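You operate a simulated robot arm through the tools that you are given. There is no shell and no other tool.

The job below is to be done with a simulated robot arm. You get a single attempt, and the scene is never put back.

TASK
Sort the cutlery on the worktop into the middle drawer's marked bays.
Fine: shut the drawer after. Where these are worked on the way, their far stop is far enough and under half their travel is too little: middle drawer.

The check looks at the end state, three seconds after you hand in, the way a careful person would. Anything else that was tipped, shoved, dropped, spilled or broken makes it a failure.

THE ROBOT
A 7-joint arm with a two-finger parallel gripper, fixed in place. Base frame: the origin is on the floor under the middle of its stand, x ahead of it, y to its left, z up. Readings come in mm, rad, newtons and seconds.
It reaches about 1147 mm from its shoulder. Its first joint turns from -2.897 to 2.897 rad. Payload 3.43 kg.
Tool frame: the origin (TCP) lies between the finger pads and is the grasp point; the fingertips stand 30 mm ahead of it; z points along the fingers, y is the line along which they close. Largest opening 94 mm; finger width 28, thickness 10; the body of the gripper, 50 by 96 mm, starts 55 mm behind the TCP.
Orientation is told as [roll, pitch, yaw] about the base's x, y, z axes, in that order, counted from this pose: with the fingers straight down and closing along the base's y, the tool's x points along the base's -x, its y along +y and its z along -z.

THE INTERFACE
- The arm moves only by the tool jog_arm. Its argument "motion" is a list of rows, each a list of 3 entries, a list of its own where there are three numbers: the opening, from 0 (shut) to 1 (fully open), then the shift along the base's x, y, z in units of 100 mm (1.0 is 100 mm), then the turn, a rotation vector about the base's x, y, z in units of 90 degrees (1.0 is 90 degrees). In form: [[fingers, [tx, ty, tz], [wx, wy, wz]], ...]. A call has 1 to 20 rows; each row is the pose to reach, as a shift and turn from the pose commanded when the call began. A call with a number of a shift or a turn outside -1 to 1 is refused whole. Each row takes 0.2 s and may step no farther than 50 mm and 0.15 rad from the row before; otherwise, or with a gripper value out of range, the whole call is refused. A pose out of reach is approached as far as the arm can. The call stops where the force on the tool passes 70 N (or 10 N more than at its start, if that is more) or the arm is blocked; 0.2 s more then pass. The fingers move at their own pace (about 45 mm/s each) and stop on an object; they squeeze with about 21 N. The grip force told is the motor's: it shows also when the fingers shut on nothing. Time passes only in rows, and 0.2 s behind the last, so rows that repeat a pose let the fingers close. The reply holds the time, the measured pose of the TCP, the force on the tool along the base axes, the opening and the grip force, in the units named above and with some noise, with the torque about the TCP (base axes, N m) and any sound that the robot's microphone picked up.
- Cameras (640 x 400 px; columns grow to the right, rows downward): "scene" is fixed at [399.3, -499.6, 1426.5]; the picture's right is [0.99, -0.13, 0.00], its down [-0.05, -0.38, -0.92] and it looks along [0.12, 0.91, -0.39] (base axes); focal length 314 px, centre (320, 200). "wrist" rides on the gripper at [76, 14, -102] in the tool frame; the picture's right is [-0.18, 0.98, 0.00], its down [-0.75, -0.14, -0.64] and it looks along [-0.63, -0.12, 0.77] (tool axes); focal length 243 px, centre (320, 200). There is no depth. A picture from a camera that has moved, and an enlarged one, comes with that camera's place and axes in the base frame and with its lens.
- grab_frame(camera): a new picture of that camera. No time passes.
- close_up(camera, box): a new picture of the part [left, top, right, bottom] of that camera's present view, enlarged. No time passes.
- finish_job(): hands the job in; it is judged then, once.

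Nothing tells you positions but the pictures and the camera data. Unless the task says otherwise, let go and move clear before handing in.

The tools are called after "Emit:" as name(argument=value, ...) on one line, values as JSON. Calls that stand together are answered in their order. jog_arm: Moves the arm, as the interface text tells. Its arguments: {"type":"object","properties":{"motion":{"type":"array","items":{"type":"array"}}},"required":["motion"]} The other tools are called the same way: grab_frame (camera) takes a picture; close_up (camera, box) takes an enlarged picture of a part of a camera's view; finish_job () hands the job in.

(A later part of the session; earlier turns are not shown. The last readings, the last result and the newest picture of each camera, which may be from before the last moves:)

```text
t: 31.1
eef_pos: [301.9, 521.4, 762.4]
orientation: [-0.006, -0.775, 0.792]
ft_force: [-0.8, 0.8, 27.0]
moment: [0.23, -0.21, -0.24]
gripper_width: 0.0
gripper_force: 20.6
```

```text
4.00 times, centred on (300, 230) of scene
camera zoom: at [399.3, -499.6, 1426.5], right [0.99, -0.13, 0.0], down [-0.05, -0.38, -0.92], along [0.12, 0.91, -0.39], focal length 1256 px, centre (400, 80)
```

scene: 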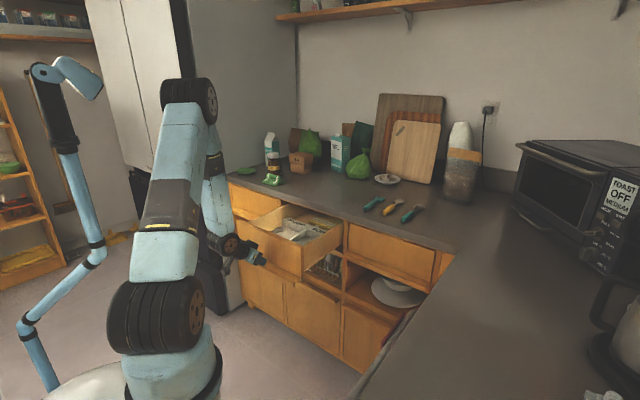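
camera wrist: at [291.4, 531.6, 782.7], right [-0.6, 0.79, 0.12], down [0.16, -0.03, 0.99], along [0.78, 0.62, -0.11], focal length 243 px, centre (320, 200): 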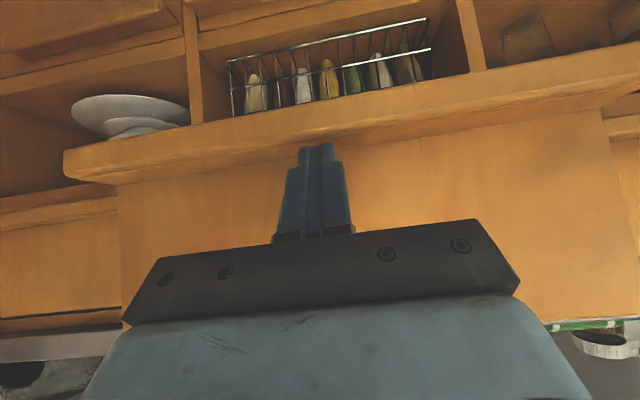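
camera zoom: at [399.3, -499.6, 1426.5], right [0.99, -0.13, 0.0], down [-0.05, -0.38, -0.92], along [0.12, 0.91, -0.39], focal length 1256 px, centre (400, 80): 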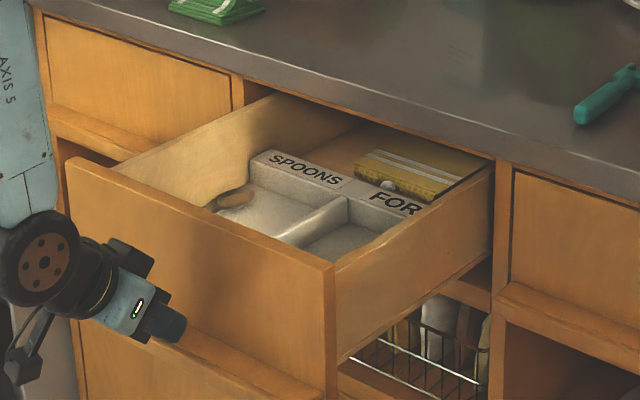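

About 275 mm out; the tray has two bays, "SPOONS" (left) and "FORKS" (right). I'll pull slightly more in small steps to see if there's a far stop nearby.

Emit:
jog_arm(motion=[[0, [-0.05, -0.05, 0], [0, 0, 0]], [0, [-0.1, -0.1, 0], [0, 0, 0]], [0, [-0.15, -0.15, 0], [0, 0, 0]]])

Emit:
close_up(camera="scene", box=[230, 180, 370, 280])

```text
t: 31.9
eef_pos: [286.9, 506.8, 761.3]
orientation: [-0.009, -0.773, 0.793]
ft_force: [4.9, -4.7, 20.6]
moment: [0.01, -0.32, 0.05]
gripper_width: 0.0
gripper_force: 20.8
```

```text
4.00 times, centred on (300, 230) of scene
camera zoom: at [399.3, -499.6, 1426.5], right [0.99, -0.13, 0.0], down [-0.05, -0.38, -0.92], along [0.12, 0.91, -0.39], focal length 1256 px, centre (400, 80)
```

zoom: 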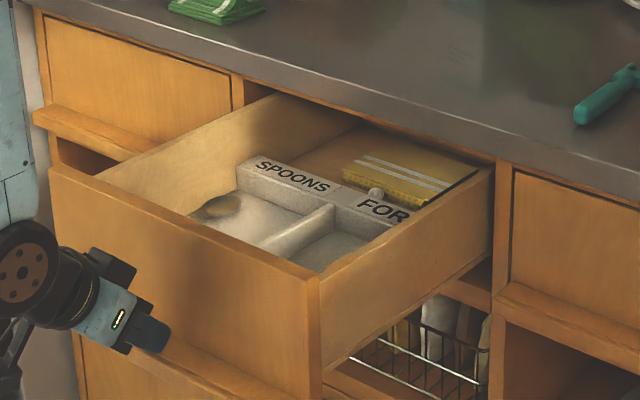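

Still moving freely at about 295 mm. I'll pull a little more, carefully.

Emit:
jog_arm(motion=[[0, [-0.05, -0.05, 0], [0, 0, 0]], [0, [-0.1, -0.1, 0], [0, 0, 0]], [0, [-0.15, -0.15, 0], [0, 0, 0]]])

Emit:
grab_frame(camera="wrist")

Emit:
grab_frame(camera="scene")

```text
t: 32.7
eef_pos: [273.1, 493.1, 762.6]
orientation: [-0.005, -0.773, 0.794]
ft_force: [5.5, -3.1, 15.8]
moment: [0.03, -0.3, 0.01]
gripper_width: 0.1
gripper_force: 21.1
```

```text
taken
camera wrist: at [172.5, 412.9, 783.1], right [-0.6, 0.79, 0.12], down [0.16, -0.03, 0.99], along [0.78, 0.62, -0.11], focal length 243 px, centre (320, 200)
```

wrist: 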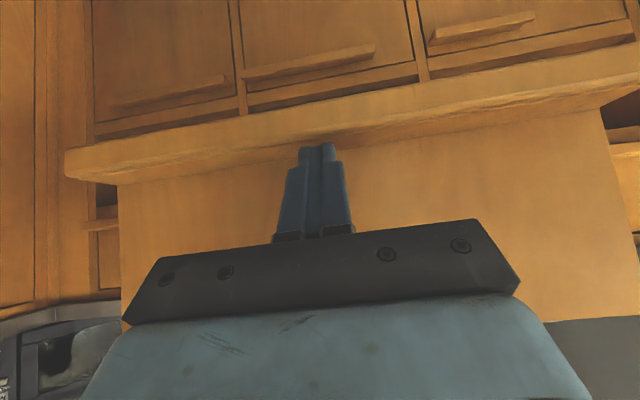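

```text
taken
```

scene: 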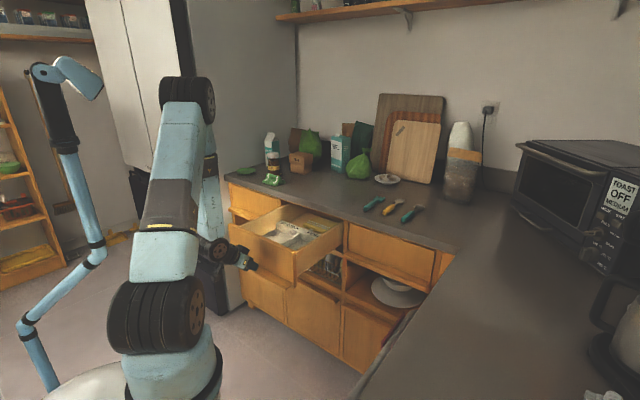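

The drawer is out about 312 mm with the tips still at the same spot on the ledge, which should be well past half travel. I'll back off and lift clear, then look into the drawer from above.

Emit:
jog_arm(motion=[[0, [-0.03, -0.03, 0.04], [0, 0, 0]], [0, [-0.1, -0.1, 0.1], [0, 0, 0]], [0, [-0.15, -0.15, 0.3], [0, 0, 0]], [0, [-0.15, -0.15, 0.6], [0, 0, 0]], [0, [-0.15, -0.15, 0.95], [0, 0, 0]]])

Emit:
jog_arm(motion=[[0, [0, 0, 0.17], [-0.06, 0.06, 0]], [0, [0, 0, 0.33], [-0.12, 0.12, 0]], [0, [0, 0, 0.5], [-0.18, 0.18, 0]], [0, [0.0, 0.0, 0.67], [-0.24, 0.24, 0]], [0, [0.1, 0.1, 0.83], [-0.3, 0.3, 0]], [0, [0.2, 0.2, 1.0], [-0.348, 0.348, 0]]])

Emit:
grab_frame(camera="wrist")

Emit:
grab_frame(camera="scene")

```text
t: 33.9
eef_pos: [258.6, 477.0, 856.8]
orientation: [-0.007, -0.771, 0.795]
ft_force: [-1.2, 0.1, 0.0]
moment: [-0.02, 0.04, -0.04]
gripper_width: 0.0
gripper_force: 21.8
```

```text
t: 35.3
eef_pos: [276.7, 498.4, 957.5]
orientation: [-0.001, 0.001, 0.791]
ft_force: [0.0, 0.0, 0.5]
moment: [-0.02, -0.08, 0.02]
gripper_width: 0.1
gripper_force: 21.2
```

```text
taken
camera wrist: at [212.2, 453.9, 1060.0], right [-0.57, 0.82, 0.0], down [0.63, 0.44, 0.64], along [0.53, 0.36, -0.77], focal length 243 px, centre (320, 200)
```

wrist: 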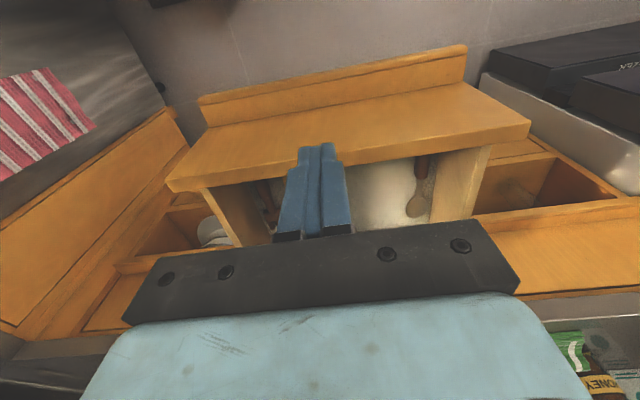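

```text
taken
```

scene: 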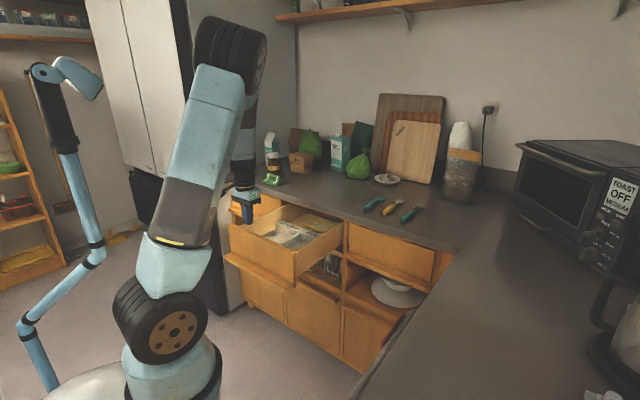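

The drawer stands open and I can glimpse cutlery already lying in the bays. I'll move forward and up for a view straight into the tray.

Emit:
jog_arm(motion=[[0, [0.2, 0.2, 0.25], [0, 0, 0]], [0, [0.4, 0.4, 0.5], [0, 0, 0]], [0, [0.6, 0.6, 0.7], [0, 0, 0]], [0, [0.8, 0.8, 0.8], [0, 0, 0]]])

Emit:
grab_frame(camera="wrist")

Emit:
close_up(camera="scene", box=[230, 180, 370, 280])

```text
t: 36.3
eef_pos: [358.4, 577.8, 1036.5]
orientation: [-0.002, -0.001, 0.789]
ft_force: [-0.1, -0.9, 0.2]
moment: [0.04, 0.0, 0.0]
gripper_width: 0.2
gripper_force: 20.9
```

```text
taken
camera wrist: at [293.3, 533.5, 1139.9], right [-0.57, 0.82, 0.0], down [0.63, 0.44, 0.64], along [0.53, 0.36, -0.77], focal length 243 px, centre (320, 200)
```

wrist: 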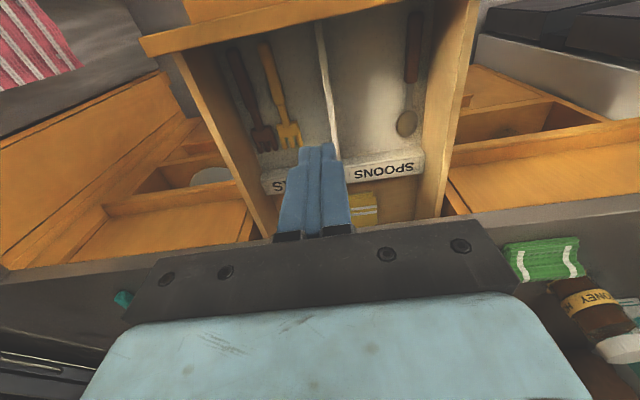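

```text
4.00 times, centred on (300, 230) of scene
camera zoom: at [399.3, -499.6, 1426.5], right [0.99, -0.13, 0.0], down [-0.05, -0.38, -0.92], along [0.12, 0.91, -0.39], focal length 1256 px, centre (400, 80)
```

zoom: 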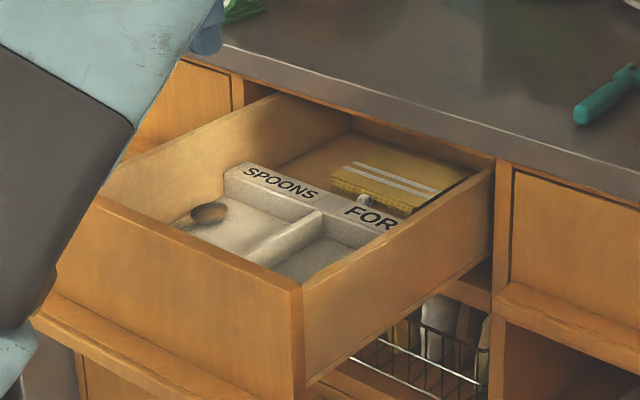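

The tray view is clear: FORKS bay (right) already holds a brown and a yellow fork at s≈-40 and -85, SPOONS bay (left) holds a brown spoon at s≈-278, with the divider at s≈-157. There's room for my fork around s≈-127 and for two spoons around s≈-186 and -230; now I'll move over to the cutlery on the worktop.

Emit:
jog_arm(motion=[[0.5, [0.3, -0.06, 0.35], [0, 0, 0]], [0.5, [0.65, -0.12, 0.7], [0, 0, 0]], [0.5, [0.96, -0.18, 1.0], [0, 0, 0]]])

Emit:
jog_arm(motion=[[0.5, [0.35, -0.06, 0], [0, 0, 0]], [0.5, [0.7, -0.12, 0], [0, 0, 0]], [0.5, [0.96, -0.18, 0], [0, 0, 0]]])

Emit:
jog_arm(motion=[[0.5, [0.35, -0.06, 0], [0, 0, 0]], [0.5, [0.7, -0.12, 0], [0, 0, 0]], [0.5, [0.96, -0.18, 0], [0, 0, 0]]])

Emit:
jog_arm(motion=[[0.5, [0.35, -0.06, 0], [0, 0, 0]], [0.5, [0.7, -0.12, 0], [0, 0, 0]], [0.5, [0.94, -0.18, 0.1], [0, 0, 0]]])

Emit:
grab_frame(camera="wrist")

Emit:
grab_frame(camera="scene")

```text
t: 37.1
eef_pos: [454.3, 558.4, 1138.7]
orientation: [-0.002, 0.001, 0.79]
ft_force: [-0.9, -0.7, 0.5]
moment: [-0.04, -0.03, 0.0]
gripper_width: 46.9
gripper_force: 0.0
```

```text
t: 37.9
eef_pos: [551.1, 540.2, 1136.8]
orientation: [-0.002, 0.001, 0.791]
ft_force: [-0.9, -0.3, -0.2]
moment: [-0.02, -0.03, -0.01]
gripper_width: 47.1
gripper_force: 0.1
```

```text
t: 38.7
eef_pos: [645.4, 522.6, 1135.7]
orientation: [-0.002, 0.0, 0.792]
ft_force: [-1.0, -0.4, 0.3]
moment: [-0.01, -0.04, 0.02]
gripper_width: 46.9
gripper_force: 0.1
```

```text
t: 39.5
eef_pos: [741.2, 504.2, 1146.2]
orientation: [-0.003, 0.0, 0.791]
ft_force: [0.4, 0.4, -0.1]
moment: [-0.03, -0.01, -0.03]
gripper_width: 46.7
gripper_force: 0.0
```

```text
taken
camera wrist: at [675.4, 460.7, 1250.1], right [-0.57, 0.82, 0.0], down [0.63, 0.44, 0.64], along [0.53, 0.36, -0.77], focal length 243 px, centre (320, 200)
```

wrist: 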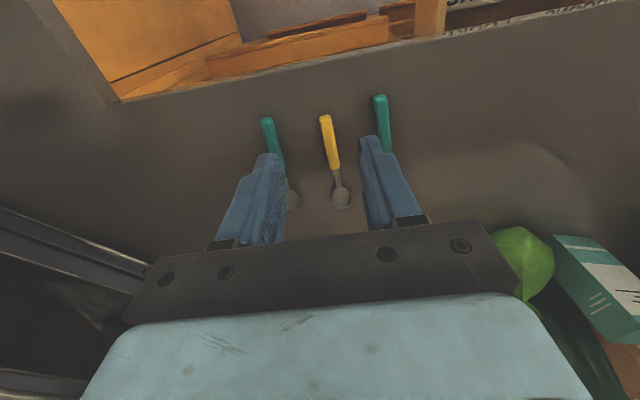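

```text
taken
```

scene: 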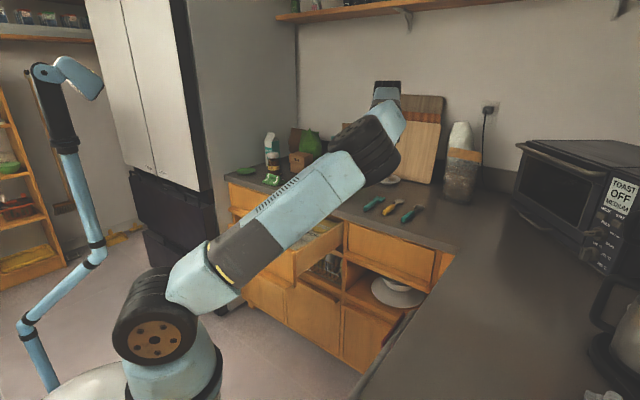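

The yellow spoon is nearly centred between the open fingers. I'll zoom in to measure each piece precisely.

Emit:
close_up(camera="wrist", box=[230, 80, 430, 220])

```text
2.86 times, centred on (330, 150) of wrist
camera zoom: at [675.4, 460.7, 1250.1], right [-0.57, 0.82, 0.0], down [0.63, 0.44, 0.64], along [0.53, 0.36, -0.77], focal length 693 px, centre (291, 343)
```

zoom: 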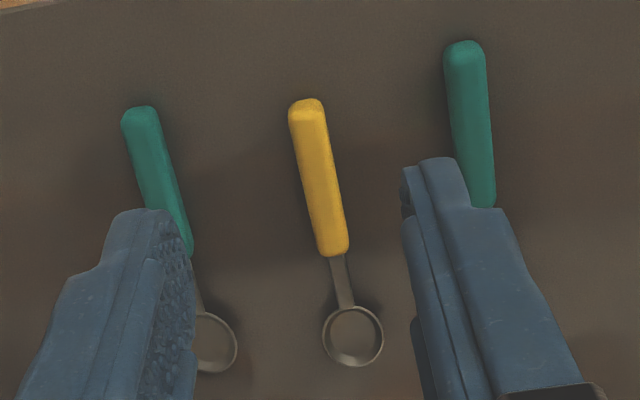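

The yellow spoon lies exactly along the tool's approach axis, handle end at n≈925 and bowl tip at n≈1105 (about 180 mm long), handle about 20 mm wide. I'll move over its handle and descend to just above it.

Emit:
jog_arm(motion=[[0.5, [0.2, 0.2, -0.1], [0, 0, 0]], [0.5, [0.4, 0.41, -0.3], [0, 0, 0]], [0.5, [0.6, 0.62, -0.6], [0, 0, 0]], [0.5, [0.78, 0.81, -1.0], [0, 0, 0]]])

Emit:
jog_arm(motion=[[0.5, [0, 0, -0.3], [0, 0, 0]], [0.5, [0, 0, -0.6], [0, 0, 0]], [0.5, [0, 0, -0.78], [0, 0, 0]]])

Emit:
grab_frame(camera="wrist")

Emit:
close_up(camera="scene", box=[340, 150, 450, 230])

```text
t: 40.5
eef_pos: [816.9, 584.0, 1048.0]
orientation: [-0.003, -0.002, 0.791]
ft_force: [-0.7, -0.5, 1.3]
moment: [0.06, 0.01, -0.02]
gripper_width: 46.8
gripper_force: 0.0
```

```text
t: 41.3
eef_pos: [816.3, 585.4, 968.8]
orientation: [-0.001, 0.001, 0.791]
ft_force: [-0.4, -0.5, 0.0]
moment: [-0.01, -0.05, 0.04]
gripper_width: 47.0
gripper_force: 0.1
```

```text
taken
camera wrist: at [752.1, 541.9, 1072.1], right [-0.57, 0.82, 0.0], down [0.63, 0.44, 0.64], along [0.53, 0.36, -0.77], focal length 243 px, centre (320, 200)
```

wrist: 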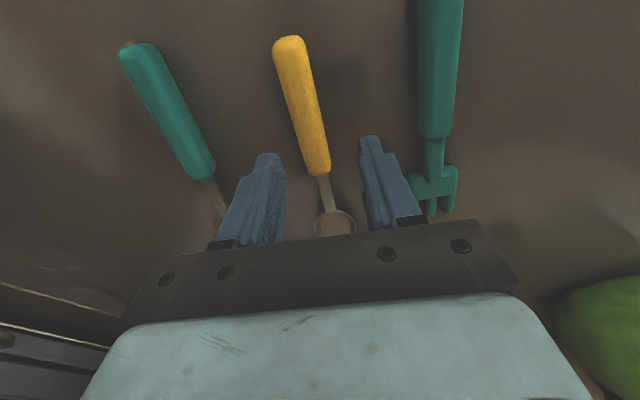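

```text
5.00 times, centred on (395, 190) of scene
camera zoom: at [399.3, -499.6, 1426.5], right [0.99, -0.13, 0.0], down [-0.05, -0.38, -0.92], along [0.12, 0.91, -0.39], focal length 1570 px, centre (-55, 250)
```

zoom: 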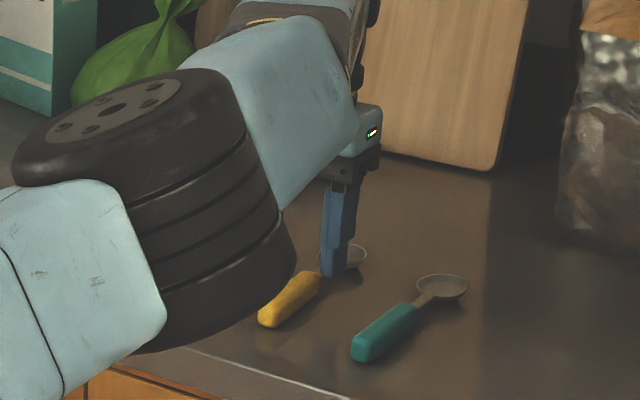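

The spoon's handle is about 4–5 mm off the finger midline, so I'll correct sideways and descend until the tips nearly touch the worktop.

Emit:
jog_arm(motion=[[0.5, [0.03, -0.03, 0], [0, 0, 0]], [0.5, [0.03, -0.03, -0.12], [0, 0, 0]], [0.5, [0.03, -0.03, -0.24], [0, 0, 0]], [0.5, [0.03, -0.03, -0.27], [0, 0, 0]]])

Emit:
grab_frame(camera="wrist")

Emit:
close_up(camera="scene", box=[370, 180, 440, 225])

```text
t: 42.3
eef_pos: [821.9, 583.2, 942.3]
orientation: [-0.001, -0.001, 0.791]
ft_force: [-0.1, 0.0, 0.4]
moment: [-0.03, 0.02, 0.01]
gripper_width: 47.1
gripper_force: 0.0
```

```text
taken
camera wrist: at [756.6, 538.7, 1045.4], right [-0.57, 0.82, 0.0], down [0.63, 0.44, 0.64], along [0.53, 0.36, -0.77], focal length 243 px, centre (320, 200)
```

wrist: 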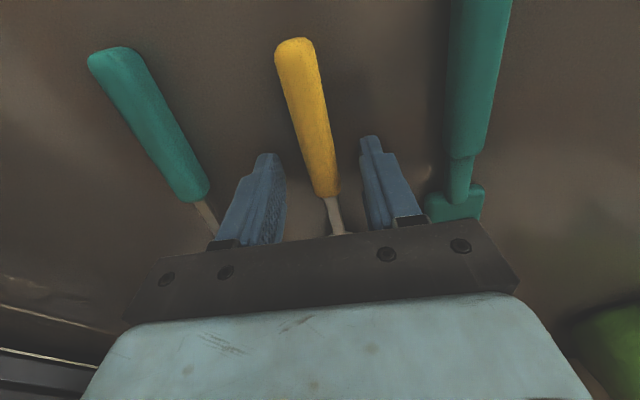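

```text
8.89 times, centred on (405, 202) of scene
camera zoom: at [399.3, -499.6, 1426.5], right [0.99, -0.13, 0.0], down [-0.05, -0.38, -0.92], along [0.12, 0.91, -0.39], focal length 2791 px, centre (-436, 178)
```

zoom: 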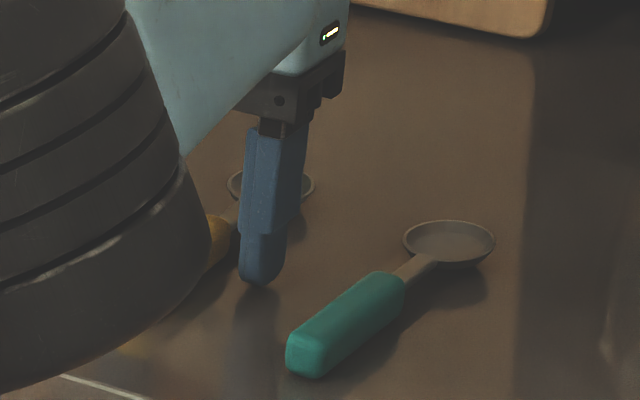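

The handle is centred between the fingers. I'll lower slowly to find the worktop with the fingertips.

Emit:
jog_arm(motion=[[0.5, [0, 0, -0.02], [0, 0, 0]], [0.5, [0, 0, -0.04], [0, 0, 0]]])

Emit:
jog_arm(motion=[[0.5, [0, 0, -0.015], [0, 0, 0]], [0.5, [0, 0, -0.03], [0, 0, 0]]])

```text
t: 42.9
eef_pos: [821.6, 583.9, 940.6]
orientation: [-0.002, -0.002, 0.79]
ft_force: [0.7, -0.5, 11.9]
moment: [0.06, 0.31, 0.12]
gripper_width: 46.3
gripper_force: 0.2
```

```text
t: 43.5
eef_pos: [820.4, 583.0, 939.8]
orientation: [-0.002, -0.007, 0.788]
ft_force: [15.8, 11.9, 46.0]
moment: [0.47, 0.48, 0.03]
gripper_width: 46.0
gripper_force: 0.1
```

The worktop is felt at TCP z≈941 (surface ≈ 910). I'll ease up about 6 mm in command to just clear it and close on the handle.

Emit:
jog_arm(motion=[[0.5, [0, 0, 0.05], [0, 0, 0]], [0.5, [0, 0, 0.065], [0, 0, 0]], [0, [0, 0, 0.065], [0, 0, 0]], [0, [0, 0, 0.065], [0, 0, 0]], [0, [0, 0, 0.065], [0, 0, 0]], [0, [0, 0, 0.065], [0, 0, 0]]])

Emit:
grab_frame(camera="wrist")

```text
t: 44.9
eef_pos: [821.1, 582.3, 940.3]
orientation: [-0.002, 0.003, 0.79]
ft_force: [1.8, 0.2, -1.1]
moment: [-0.03, 0.05, -0.01]
gripper_width: 17.2
gripper_force: 22.2
```

```text
taken
camera wrist: at [756.6, 539.0, 1043.9], right [-0.57, 0.82, 0.0], down [0.63, 0.44, 0.64], along [0.53, 0.36, -0.77], focal length 243 px, centre (320, 200)
```

wrist: 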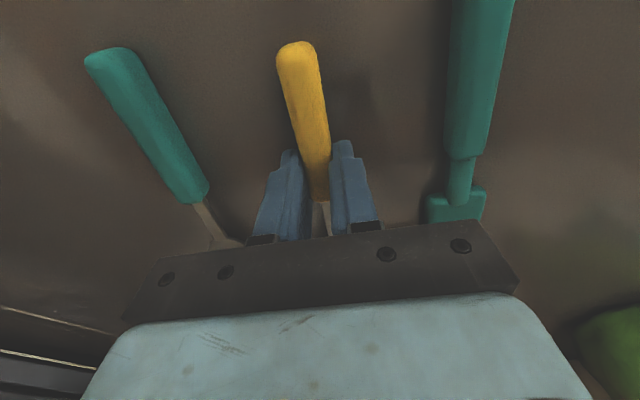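

The yellow spoon is gripped (17 mm, 22 N). I'll lift it straight up and carry it toward the spoons bay.

Emit:
jog_arm(motion=[[0, [0, 0, 0.2], [0, 0, 0]], [0, [0, 0, 0.5], [0, 0, 0]], [0, [-0.1, 0, 0.8], [0, 0, 0]], [0, [-0.4, 0.05, 1.0], [0, 0, 0]], [0, [-0.7, 0.08, 1.0], [0, 0, 0]], [0, [-0.98, 0.12, 1.0], [0, 0, 0]]])

Emit:
grab_frame(camera="wrist")

Emit:
grab_frame(camera="scene")

```text
t: 46.3
eef_pos: [722.8, 593.5, 1040.7]
orientation: [-0.002, 0.001, 0.789]
ft_force: [0.0, 0.6, -1.0]
moment: [0.0, 0.01, 0.03]
gripper_width: 0.0
gripper_force: 21.0
```

```text
taken
camera wrist: at [658.0, 549.7, 1144.6], right [-0.57, 0.82, 0.0], down [0.63, 0.44, 0.64], along [0.53, 0.36, -0.77], focal length 243 px, centre (320, 200)
```

wrist: 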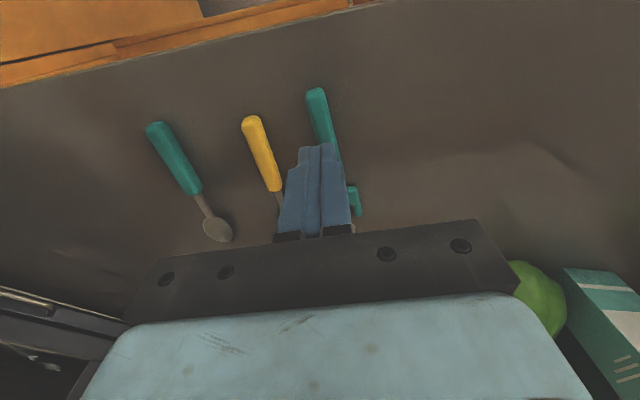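

```text
taken
```

scene: 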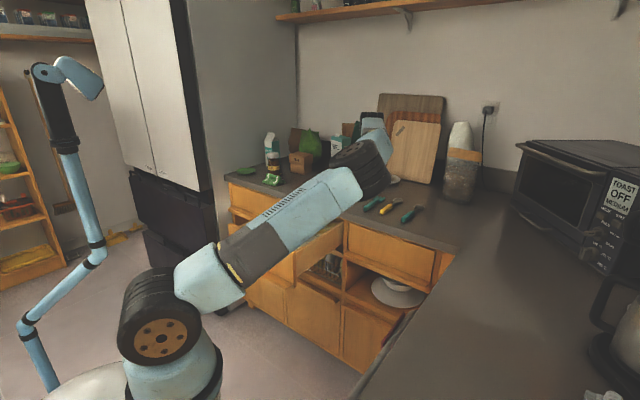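

The spoon slipped out of the grip during the lift (fingers now shut on nothing) and it still lies on the worktop, shifted about 11 mm. I'll go back, re-aim and this time lift slowly and check.

Emit:
jog_arm(motion=[[0.5, [0.1, 0, 0], [0, 0, 0]], [0.5, [0.4, -0.03, 0], [0, 0, 0]], [0.5, [0.7, -0.06, -0.1], [0, 0, 0]], [0.5, [0.85, -0.07, -0.4], [0, 0, 0]], [0.5, [0.85, -0.07, -0.7], [0, 0, 0]]])

Emit:
grab_frame(camera="wrist")

Emit:
close_up(camera="scene", box=[360, 170, 430, 220])

```text
t: 47.5
eef_pos: [807.4, 587.4, 973.8]
orientation: [-0.001, 0.001, 0.791]
ft_force: [-0.3, 0.4, -0.3]
moment: [0.0, -0.04, 0.0]
gripper_width: 47.0
gripper_force: 0.0
```

```text
taken
camera wrist: at [742.8, 544.2, 1076.5], right [-0.57, 0.82, 0.0], down [0.63, 0.44, 0.64], along [0.53, 0.36, -0.77], focal length 243 px, centre (320, 200)
```

wrist: 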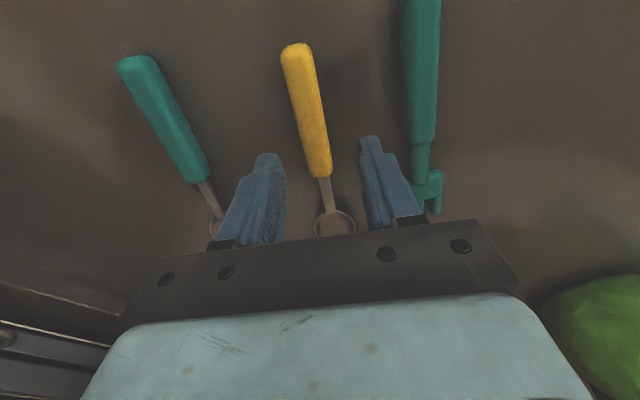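

```text
8.00 times, centred on (395, 195) of scene
camera zoom: at [399.3, -499.6, 1426.5], right [0.99, -0.13, 0.0], down [-0.05, -0.38, -0.92], along [0.12, 0.91, -0.39], focal length 2512 px, centre (-280, 240)
```

zoom: 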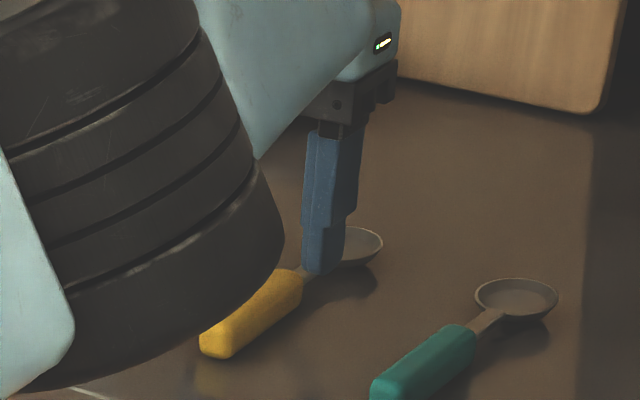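

The handle is centred between the fingers again. I'll descend until the tips lightly touch the worktop, then close.

Emit:
jog_arm(motion=[[0.5, [-0.03, -0.05, -0.15], [0, 0, 0]], [0.5, [-0.03, -0.05, -0.28], [0, 0, 0]], [0.5, [-0.03, -0.05, -0.32], [0, 0, 0]], [0.5, [-0.03, -0.05, -0.34], [0, 0, 0]]])

Emit:
grab_frame(camera="wrist")

Emit:
close_up(camera="scene", box=[370, 180, 410, 215])

```text
t: 48.5
eef_pos: [804.7, 583.3, 939.3]
orientation: [0.0, -0.004, 0.791]
ft_force: [0.7, 0.2, 21.3]
moment: [0.19, 0.52, 0.12]
gripper_width: 46.8
gripper_force: 0.1
```

```text
taken
camera wrist: at [739.6, 538.9, 1043.0], right [-0.57, 0.82, 0.0], down [0.63, 0.44, 0.64], along [0.53, 0.37, -0.77], focal length 243 px, centre (320, 200)
```

wrist: 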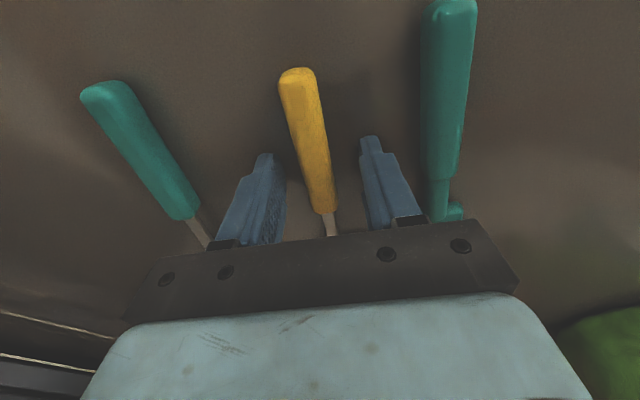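

```text
11.43 times, centred on (390, 198) of scene
camera zoom: at [399.3, -499.6, 1426.5], right [0.99, -0.13, 0.0], down [-0.05, -0.38, -0.92], along [0.12, 0.91, -0.39], focal length 3588 px, centre (-480, 229)
```

zoom: 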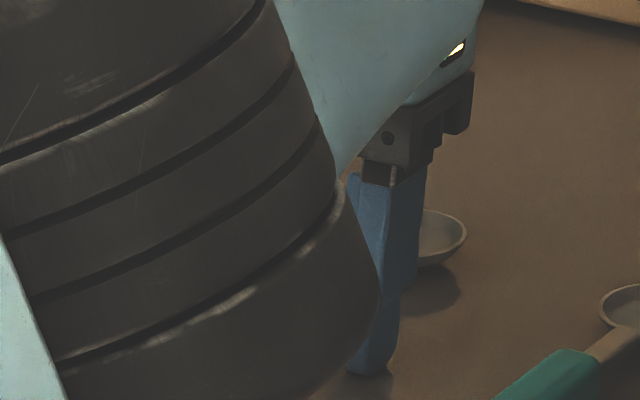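

Tips touch the worktop lightly. Now I'll close with a slight lift-off, give it time to settle, and then lift only 15 mm to test the grip.

Emit:
jog_arm(motion=[[0.5, [0, 0, 0.015], [0, 0, 0]], [0, [0, 0, 0.015], [0, 0, 0]], [0, [0, 0, 0.015], [0, 0, 0]], [0, [0, 0, 0.015], [0, 0, 0]], [0, [0, 0, 0.015], [0, 0, 0]], [0, [0, 0, 0.015], [0, 0, 0]], [0, [0, 0, 0.015], [0, 0, 0]]])

Emit:
jog_arm(motion=[[0, [0, 0, 0.03], [0, 0, 0]], [0, [0, 0, 0.06], [0, 0, 0]], [0, [0, 0, 0.1], [0, 0, 0]], [0, [0, 0, 0.15], [0, 0, 0]]])

Emit:
grab_frame(camera="wrist")

Emit:
close_up(camera="scene", box=[365, 170, 425, 215])

```text
t: 50.1
eef_pos: [803.6, 584.1, 940.3]
orientation: [-0.002, 0.001, 0.789]
ft_force: [-7.6, 9.9, 21.9]
moment: [0.41, 0.48, -0.05]
gripper_width: 17.4
gripper_force: 21.1
```

```text
t: 51.1
eef_pos: [805.3, 584.7, 953.9]
orientation: [-0.002, 0.001, 0.791]
ft_force: [-0.7, 0.3, -1.8]
moment: [-0.04, 0.01, -0.04]
gripper_width: 17.0
gripper_force: 21.5
```

```text
taken
camera wrist: at [740.9, 539.6, 1057.0], right [-0.57, 0.82, 0.0], down [0.63, 0.44, 0.64], along [0.53, 0.36, -0.77], focal length 243 px, centre (320, 200)
```

wrist: 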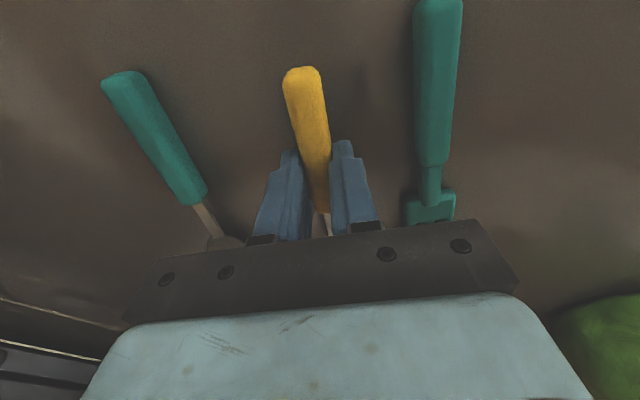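

```text
8.89 times, centred on (395, 192) of scene
camera zoom: at [399.3, -499.6, 1426.5], right [0.99, -0.13, 0.0], down [-0.05, -0.38, -0.92], along [0.12, 0.91, -0.39], focal length 2791 px, centre (-347, 267)
```

zoom: 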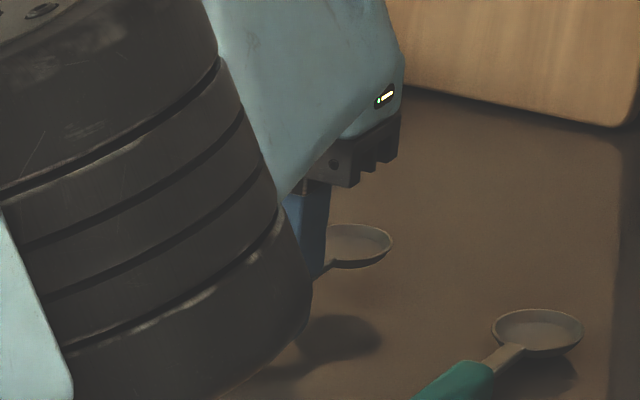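

The spoon is in the air now and held level (its shadow has separated). I'll continue lifting gently and keep motion smooth.

Emit:
jog_arm(motion=[[0, [0, 0, 0.08], [0, 0, 0]], [0, [0, 0, 0.16], [0, 0, 0]], [0, [0, 0, 0.25], [0, 0, 0]], [0, [0, 0, 0.35], [0, 0, 0]], [0, [0, 0, 0.45], [0, 0, 0]], [0, [0, 0, 0.55], [0, 0, 0]], [0, [0, 0, 0.63], [0, 0, 0]], [0, [0, 0, 0.68], [0, 0, 0]], [0, [0, 0, 0.7], [0, 0, 0]]])

Emit:
close_up(camera="scene", box=[355, 150, 435, 215])

```text
t: 53.1
eef_pos: [805.4, 584.9, 1022.4]
orientation: [-0.002, -0.001, 0.79]
ft_force: [-0.1, 0.3, -0.5]
moment: [-0.02, 0.06, 0.01]
gripper_width: 16.9
gripper_force: 20.9
```

```text
6.15 times, centred on (395, 182) of scene
camera zoom: at [399.3, -499.6, 1426.5], right [0.99, -0.13, 0.0], down [-0.05, -0.38, -0.92], along [0.12, 0.91, -0.39], focal length 1932 px, centre (-142, 308)
```

zoom: 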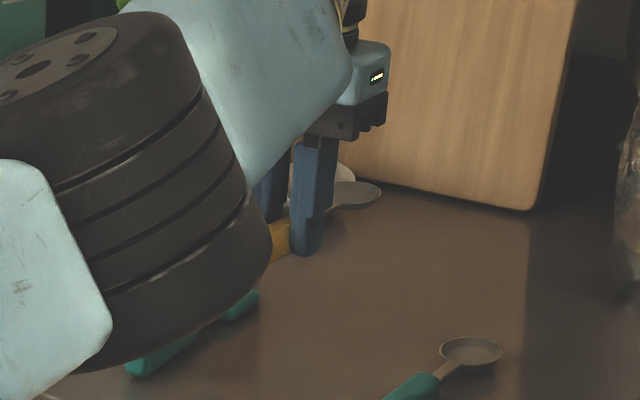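

Held well at z≈1022. Now I'll carry it sideways with gentle ramps toward the open drawer.

Emit:
jog_arm(motion=[[0, [-0.06, 0.01, 0], [0, 0, 0]], [0, [-0.18, 0.02, 0], [0, 0, 0]], [0, [-0.34, 0.04, 0], [0, 0, 0]], [0, [-0.52, 0.06, 0], [0, 0, 0]], [0, [-0.7, 0.08, 0], [0, 0, 0]], [0, [-0.85, 0.1, 0], [0, 0, 0]], [0, [-0.95, 0.11, 0], [0, 0, 0]], [0, [-1.0, 0.12, 0], [0, 0, 0]]])

Emit:
jog_arm(motion=[[0, [-0.06, 0.01, 0], [0, 0, 0]], [0, [-0.18, 0.02, 0], [0, 0, 0]], [0, [-0.34, 0.04, 0], [0, 0, 0]], [0, [-0.52, 0.06, 0], [0, 0, 0]], [0, [-0.7, 0.08, 0], [0, 0, 0]], [0, [-0.85, 0.1, 0], [0, 0, 0]], [0, [-0.95, 0.11, 0], [0, 0, 0]], [0, [-1.0, 0.12, 0], [0, 0, 0]]])

Emit:
grab_frame(camera="wrist")

```text
t: 54.9
eef_pos: [704.9, 595.5, 1025.5]
orientation: [0.0, 0.0, 0.79]
ft_force: [0.3, 0.5, -0.2]
moment: [-0.02, 0.01, 0.0]
gripper_width: 17.0
gripper_force: 20.5
```

```text
t: 56.7
eef_pos: [605.9, 608.3, 1023.9]
orientation: [-0.001, 0.0, 0.791]
ft_force: [1.0, -0.1, -0.6]
moment: [-0.01, 0.04, 0.0]
gripper_width: 17.0
gripper_force: 21.0
```

```text
taken
camera wrist: at [540.4, 563.3, 1126.6], right [-0.57, 0.82, 0.0], down [0.63, 0.44, 0.64], along [0.53, 0.36, -0.77], focal length 243 px, centre (320, 200)
```

wrist: 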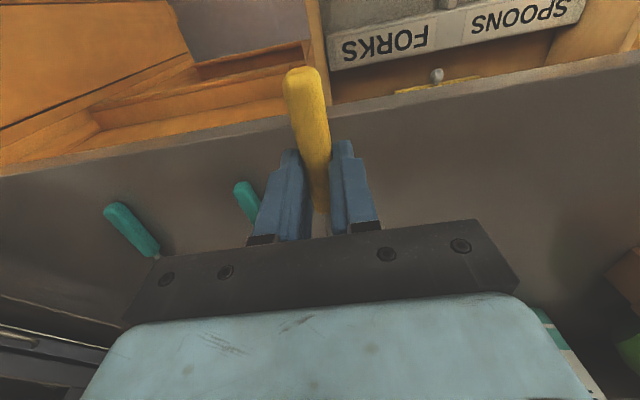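

The grip is steady and the FORKS/SPOONS labels are visible. I'll continue carrying toward the spoons bay.

Emit:
jog_arm(motion=[[0, [-0.06, 0.01, 0], [0, 0, 0]], [0, [-0.18, 0.02, 0], [0, 0, 0]], [0, [-0.34, 0.04, 0], [0, 0, 0]], [0, [-0.52, 0.06, 0], [0, 0, 0]], [0, [-0.7, 0.08, 0], [0, 0, 0]], [0, [-0.85, 0.1, 0], [0, 0, 0]], [0, [-0.95, 0.11, 0], [0, 0, 0]], [0, [-1.0, 0.12, 0], [0, 0, 0]]])

Emit:
jog_arm(motion=[[0, [-0.06, 0.01, 0], [0, 0, 0]], [0, [-0.18, 0.02, 0], [0, 0, 0]], [0, [-0.34, 0.04, 0], [0, 0, 0]], [0, [-0.52, 0.06, 0], [0, 0, 0]], [0, [-0.7, 0.08, 0], [0, 0, 0]], [0, [-0.85, 0.1, 0], [0, 0, 0]], [0, [-0.95, 0.11, 0], [0, 0, 0]], [0, [-1.0, 0.12, 0], [0, 0, 0]]])

Emit:
grab_frame(camera="wrist")

Emit:
grab_frame(camera="scene")

```text
t: 58.5
eef_pos: [504.5, 619.8, 1023.6]
orientation: [-0.002, 0.0, 0.79]
ft_force: [-0.2, 0.5, -1.2]
moment: [-0.07, 0.02, 0.0]
gripper_width: 17.2
gripper_force: 21.2
```

```text
t: 60.3
eef_pos: [404.9, 631.3, 1023.2]
orientation: [-0.001, 0.001, 0.791]
ft_force: [-0.1, 0.8, -0.4]
moment: [0.01, 0.01, 0.02]
gripper_width: 17.0
gripper_force: 20.5
```

```text
taken
camera wrist: at [340.4, 586.9, 1127.4], right [-0.57, 0.82, 0.0], down [0.63, 0.44, 0.64], along [0.53, 0.36, -0.77], focal length 243 px, centre (320, 200)
```

wrist: 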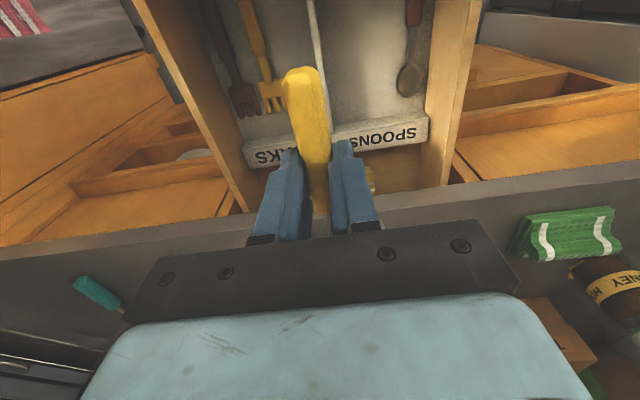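

```text
taken
```

scene: 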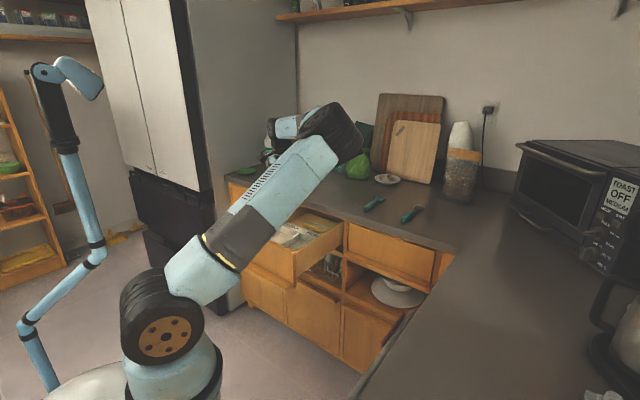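

The held spoon is above the drawer. I'll zoom in to measure the bay edges, divider and the existing spoon.

Emit:
close_up(camera="wrist", box=[130, 0, 490, 220])

Emit:
close_up(camera="scene", box=[230, 180, 370, 280])

```text
1.78 times, centred on (310, 110) of wrist
camera zoom: at [340.4, 586.9, 1127.4], right [-0.57, 0.82, 0.0], down [0.63, 0.44, 0.64], along [0.53, 0.36, -0.77], focal length 431 px, centre (338, 360)
```

zoom: 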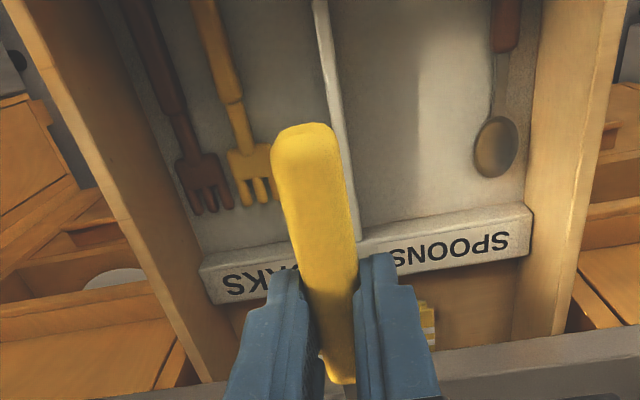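

```text
4.00 times, centred on (300, 230) of scene
camera zoom: at [399.3, -499.6, 1426.5], right [0.99, -0.13, 0.0], down [-0.05, -0.38, -0.92], along [0.12, 0.91, -0.39], focal length 1256 px, centre (400, 80)
```

zoom: 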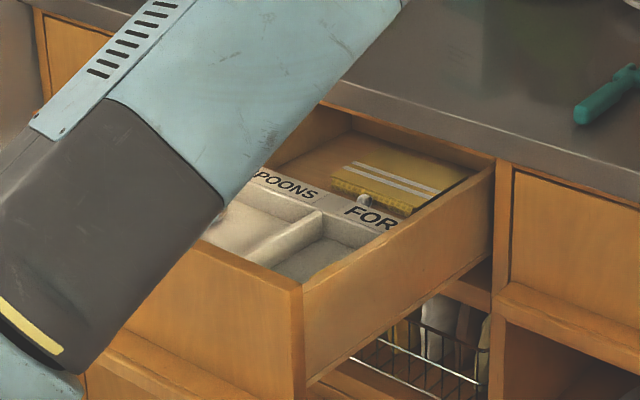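

From this view: divider at m≈163, existing spoon's bowl spans m≈260–295, and the bay runs to about n≈808, so I'll set this spoon at m≈233 with its handle end near n≈616. I'll shift over there and turn the hand by 3.4° to straighten the spoon.

Emit:
jog_arm(motion=[[0, [-0.06, 0.01, 0], [0, 0, 0.006]], [0, [-0.18, 0.02, 0], [0, 0, 0.012]], [0, [-0.34, 0.03, 0], [0, 0, 0.02]], [0, [-0.52, 0.05, 0], [0, 0, 0.028]], [0, [-0.7, 0.07, 0], [0, 0, 0.034]], [0, [-0.84, 0.085, 0], [0, 0, 0.038]], [0, [-0.93, 0.095, 0], [0, 0, 0.038]], [0, [-0.975, 0.1, 0], [0, 0, 0.038]]])

Emit:
jog_arm(motion=[[0, [0, 0, -0.06], [0, 0, 0]], [0, [0, 0, -0.18], [0, 0, 0]], [0, [0, 0, -0.34], [0, 0, 0]], [0, [0, 0, -0.52], [0, 0, 0]], [0, [0, 0, -0.7], [0, 0, 0]], [0, [0, 0, -0.85], [0, 0, 0]], [0, [0, 0, -0.95], [0, 0, 0]], [0, [0, 0, -1.0], [0, 0, 0]]])

Emit:
grab_frame(camera="wrist")

Emit:
grab_frame(camera="scene")

```text
t: 62.1
eef_pos: [307.3, 641.4, 1024.2]
orientation: [-0.003, 0.0, 0.848]
ft_force: [-0.3, 0.2, 0.4]
moment: [-0.03, 0.04, 0.01]
gripper_width: 16.9
gripper_force: 20.3
```

```text
t: 63.9
eef_pos: [308.2, 641.1, 923.8]
orientation: [-0.001, 0.002, 0.849]
ft_force: [0.0, 0.6, -1.0]
moment: [0.01, 0.0, -0.02]
gripper_width: 17.0
gripper_force: 20.9
```

```text
taken
camera wrist: at [246.2, 593.8, 1027.1], right [-0.62, 0.79, 0.0], down [0.6, 0.47, 0.64], along [0.51, 0.39, -0.77], focal length 243 px, centre (320, 200)
```

wrist: 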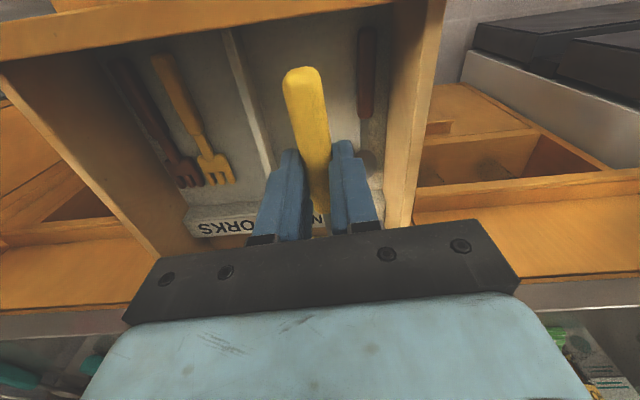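

```text
taken
```

scene: 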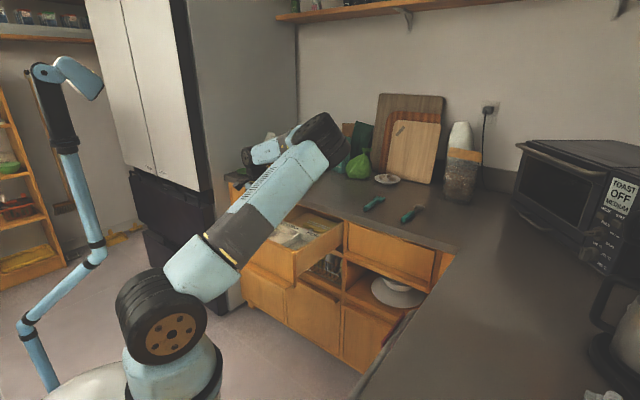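

I'm above the spoons bay with the spoon aligned. I'll zoom in to check lateral clearance to the existing brown spoon before going lower.

Emit:
close_up(camera="wrist", box=[180, 0, 460, 240])

```text
1.67 times, centred on (320, 120) of wrist
camera zoom: at [246.2, 593.8, 1027.1], right [-0.62, 0.79, 0.0], down [0.6, 0.47, 0.64], along [0.51, 0.39, -0.77], focal length 404 px, centre (320, 333)
```

zoom: 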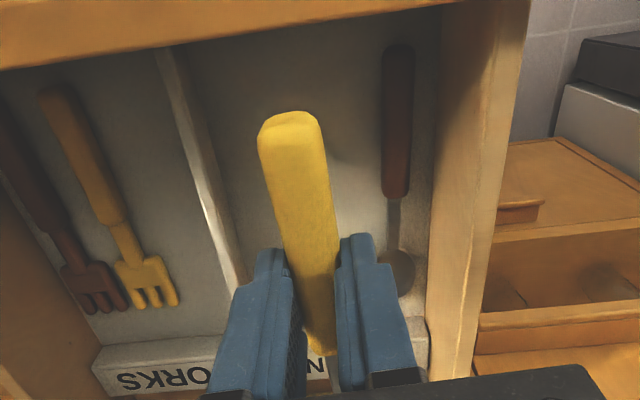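

Clearances look good: brown handle at m≈280, divider at m≈163, panel's inner face at n≈601. I'll lower the spoon into the bay slowly.

Emit:
jog_arm(motion=[[0, [0.03, 0.01, -0.06], [0, 0, 0]], [0, [0.03, 0.01, -0.18], [0, 0, 0]], [0, [0.03, 0.01, -0.34], [0, 0, 0]], [0, [0.03, 0.01, -0.52], [0, 0, 0]], [0, [0.03, 0.01, -0.7], [0, 0, 0]], [0, [0.03, 0.01, -0.85], [0, 0, 0]], [0, [0.03, 0.01, -0.95], [0, 0, 0]], [0, [0.03, 0.01, -1.0], [0, 0, 0]]])

Emit:
grab_frame(camera="wrist")

Emit:
grab_frame(camera="scene")

```text
t: 65.7
eef_pos: [310.2, 642.9, 824.1]
orientation: [-0.003, 0.0, 0.85]
ft_force: [0.5, -0.2, -0.9]
moment: [-0.04, 0.01, 0.01]
gripper_width: 17.0
gripper_force: 20.9
```

```text
taken
camera wrist: at [248.5, 594.6, 926.5], right [-0.62, 0.79, 0.0], down [0.6, 0.47, 0.64], along [0.51, 0.4, -0.77], focal length 243 px, centre (320, 200)
```

wrist: 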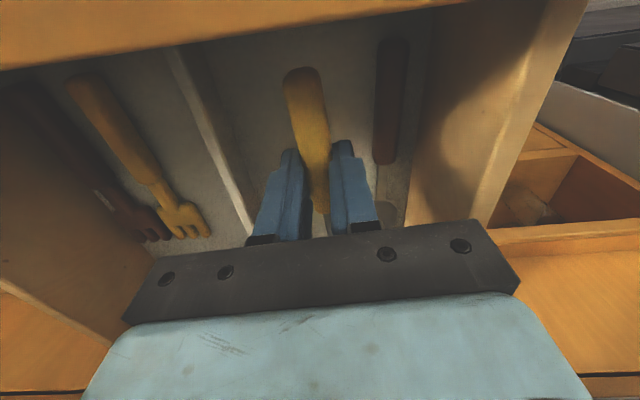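

```text
taken
```

scene: 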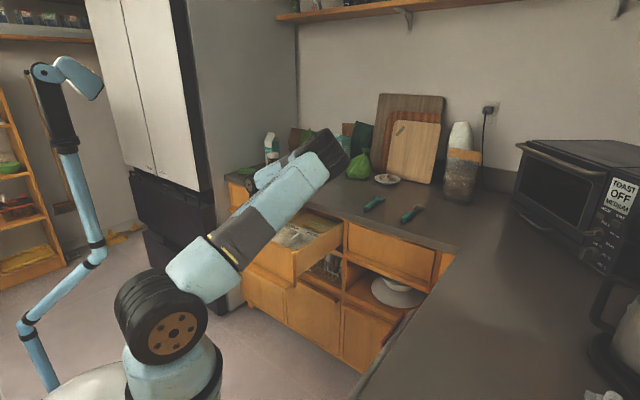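

Everything is clear so far at TCP z≈824. I'll go down in smaller steps, watching force, to around z≈794.

Emit:
jog_arm(motion=[[0, [0, 0, -0.06], [0, 0, 0]], [0, [0, 0, -0.13], [0, 0, 0]], [0, [0, 0, -0.2], [0, 0, 0]], [0, [0, 0, -0.26], [0, 0, 0]], [0, [0, 0, -0.3], [0, 0, 0]]])

Emit:
grab_frame(camera="wrist")

Emit:
close_up(camera="scene", box=[230, 150, 370, 260])

```text
t: 66.9
eef_pos: [311.9, 642.7, 794.8]
orientation: [-0.003, 0.001, 0.85]
ft_force: [-0.3, 0.1, -0.7]
moment: [0.0, 0.0, 0.05]
gripper_width: 17.2
gripper_force: 20.7
```

```text
taken
camera wrist: at [249.0, 594.2, 898.0], right [-0.62, 0.79, 0.0], down [0.6, 0.47, 0.64], along [0.51, 0.4, -0.77], focal length 243 px, centre (320, 200)
```

wrist: 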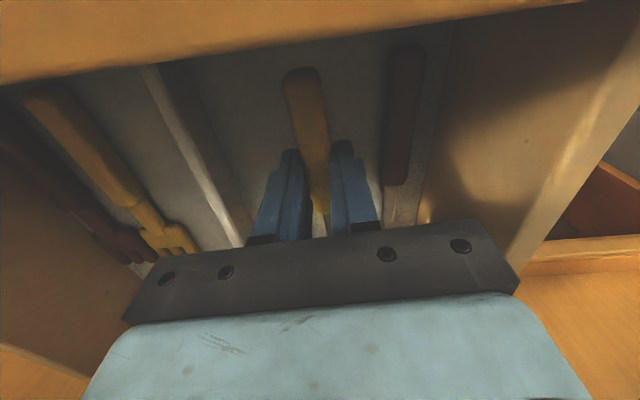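

```text
3.64 times, centred on (300, 205) of scene
camera zoom: at [399.3, -499.6, 1426.5], right [0.99, -0.13, 0.0], down [-0.05, -0.38, -0.92], along [0.12, 0.91, -0.39], focal length 1142 px, centre (393, 182)
```

zoom: 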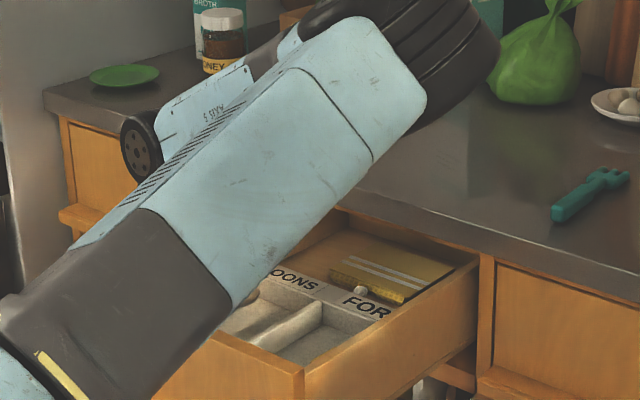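

No contact yet at z≈795 and the camera still clears the panel top. I'll creep a little lower to shorten the drop.

Emit:
jog_arm(motion=[[0, [0, 0, -0.03], [0, 0, 0]], [0, [0, 0, -0.06], [0, 0, 0]]])

Emit:
jog_arm(motion=[[0, [0, 0, -0.02], [0, 0, 0]], [0, [0, 0, -0.04], [0, 0, 0]]])

```text
t: 67.5
eef_pos: [310.1, 642.5, 787.3]
orientation: [-0.002, 0.0, 0.852]
ft_force: [-0.7, 1.0, -0.8]
moment: [0.0, 0.01, 0.01]
gripper_width: 17.0
gripper_force: 20.9
```

```text
t: 68.1
eef_pos: [311.1, 642.7, 784.6]
orientation: [-0.002, 0.001, 0.85]
ft_force: [-0.1, 0.1, -0.1]
moment: [-0.01, -0.01, -0.02]
gripper_width: 16.9
gripper_force: 21.2
```

Still no floor contact at z≈785. A few millimetres more, gently.

Emit:
jog_arm(motion=[[0, [0, 0, -0.02], [0, 0, 0]], [0, [0, 0, -0.04], [0, 0, 0]]])

Emit:
grab_frame(camera="wrist")

```text
t: 68.7
eef_pos: [311.3, 642.1, 779.9]
orientation: [-0.003, -0.001, 0.85]
ft_force: [0.3, -0.4, 0.0]
moment: [-0.01, -0.03, 0.01]
gripper_width: 17.5
gripper_force: 21.0
```

```text
taken
camera wrist: at [248.9, 594.2, 883.7], right [-0.62, 0.79, 0.0], down [0.6, 0.47, 0.64], along [0.51, 0.4, -0.77], focal length 243 px, centre (320, 200)
```

wrist: 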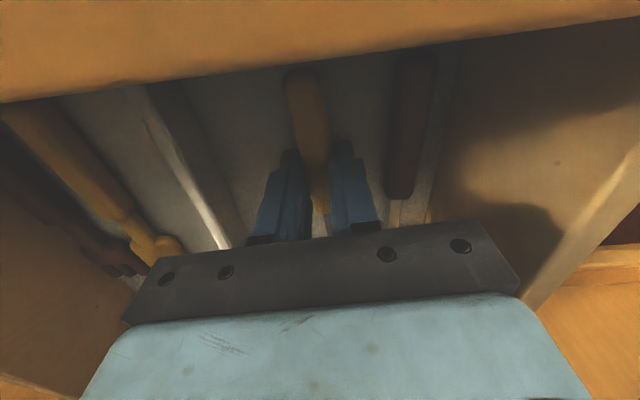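

Still free at z≈780, and the camera clears the panel top (about z≈855) by over 10 mm. I'll keep creeping to find the bay floor.

Emit:
jog_arm(motion=[[0, [0, 0, -0.02], [0, 0, 0]], [0, [0, 0, -0.04], [0, 0, 0]]])

```text
t: 69.3
eef_pos: [309.4, 642.2, 776.8]
orientation: [0.0, -0.001, 0.85]
ft_force: [1.2, -0.3, 5.3]
moment: [0.53, -0.36, -0.17]
gripper_width: 17.1
gripper_force: 20.9
```

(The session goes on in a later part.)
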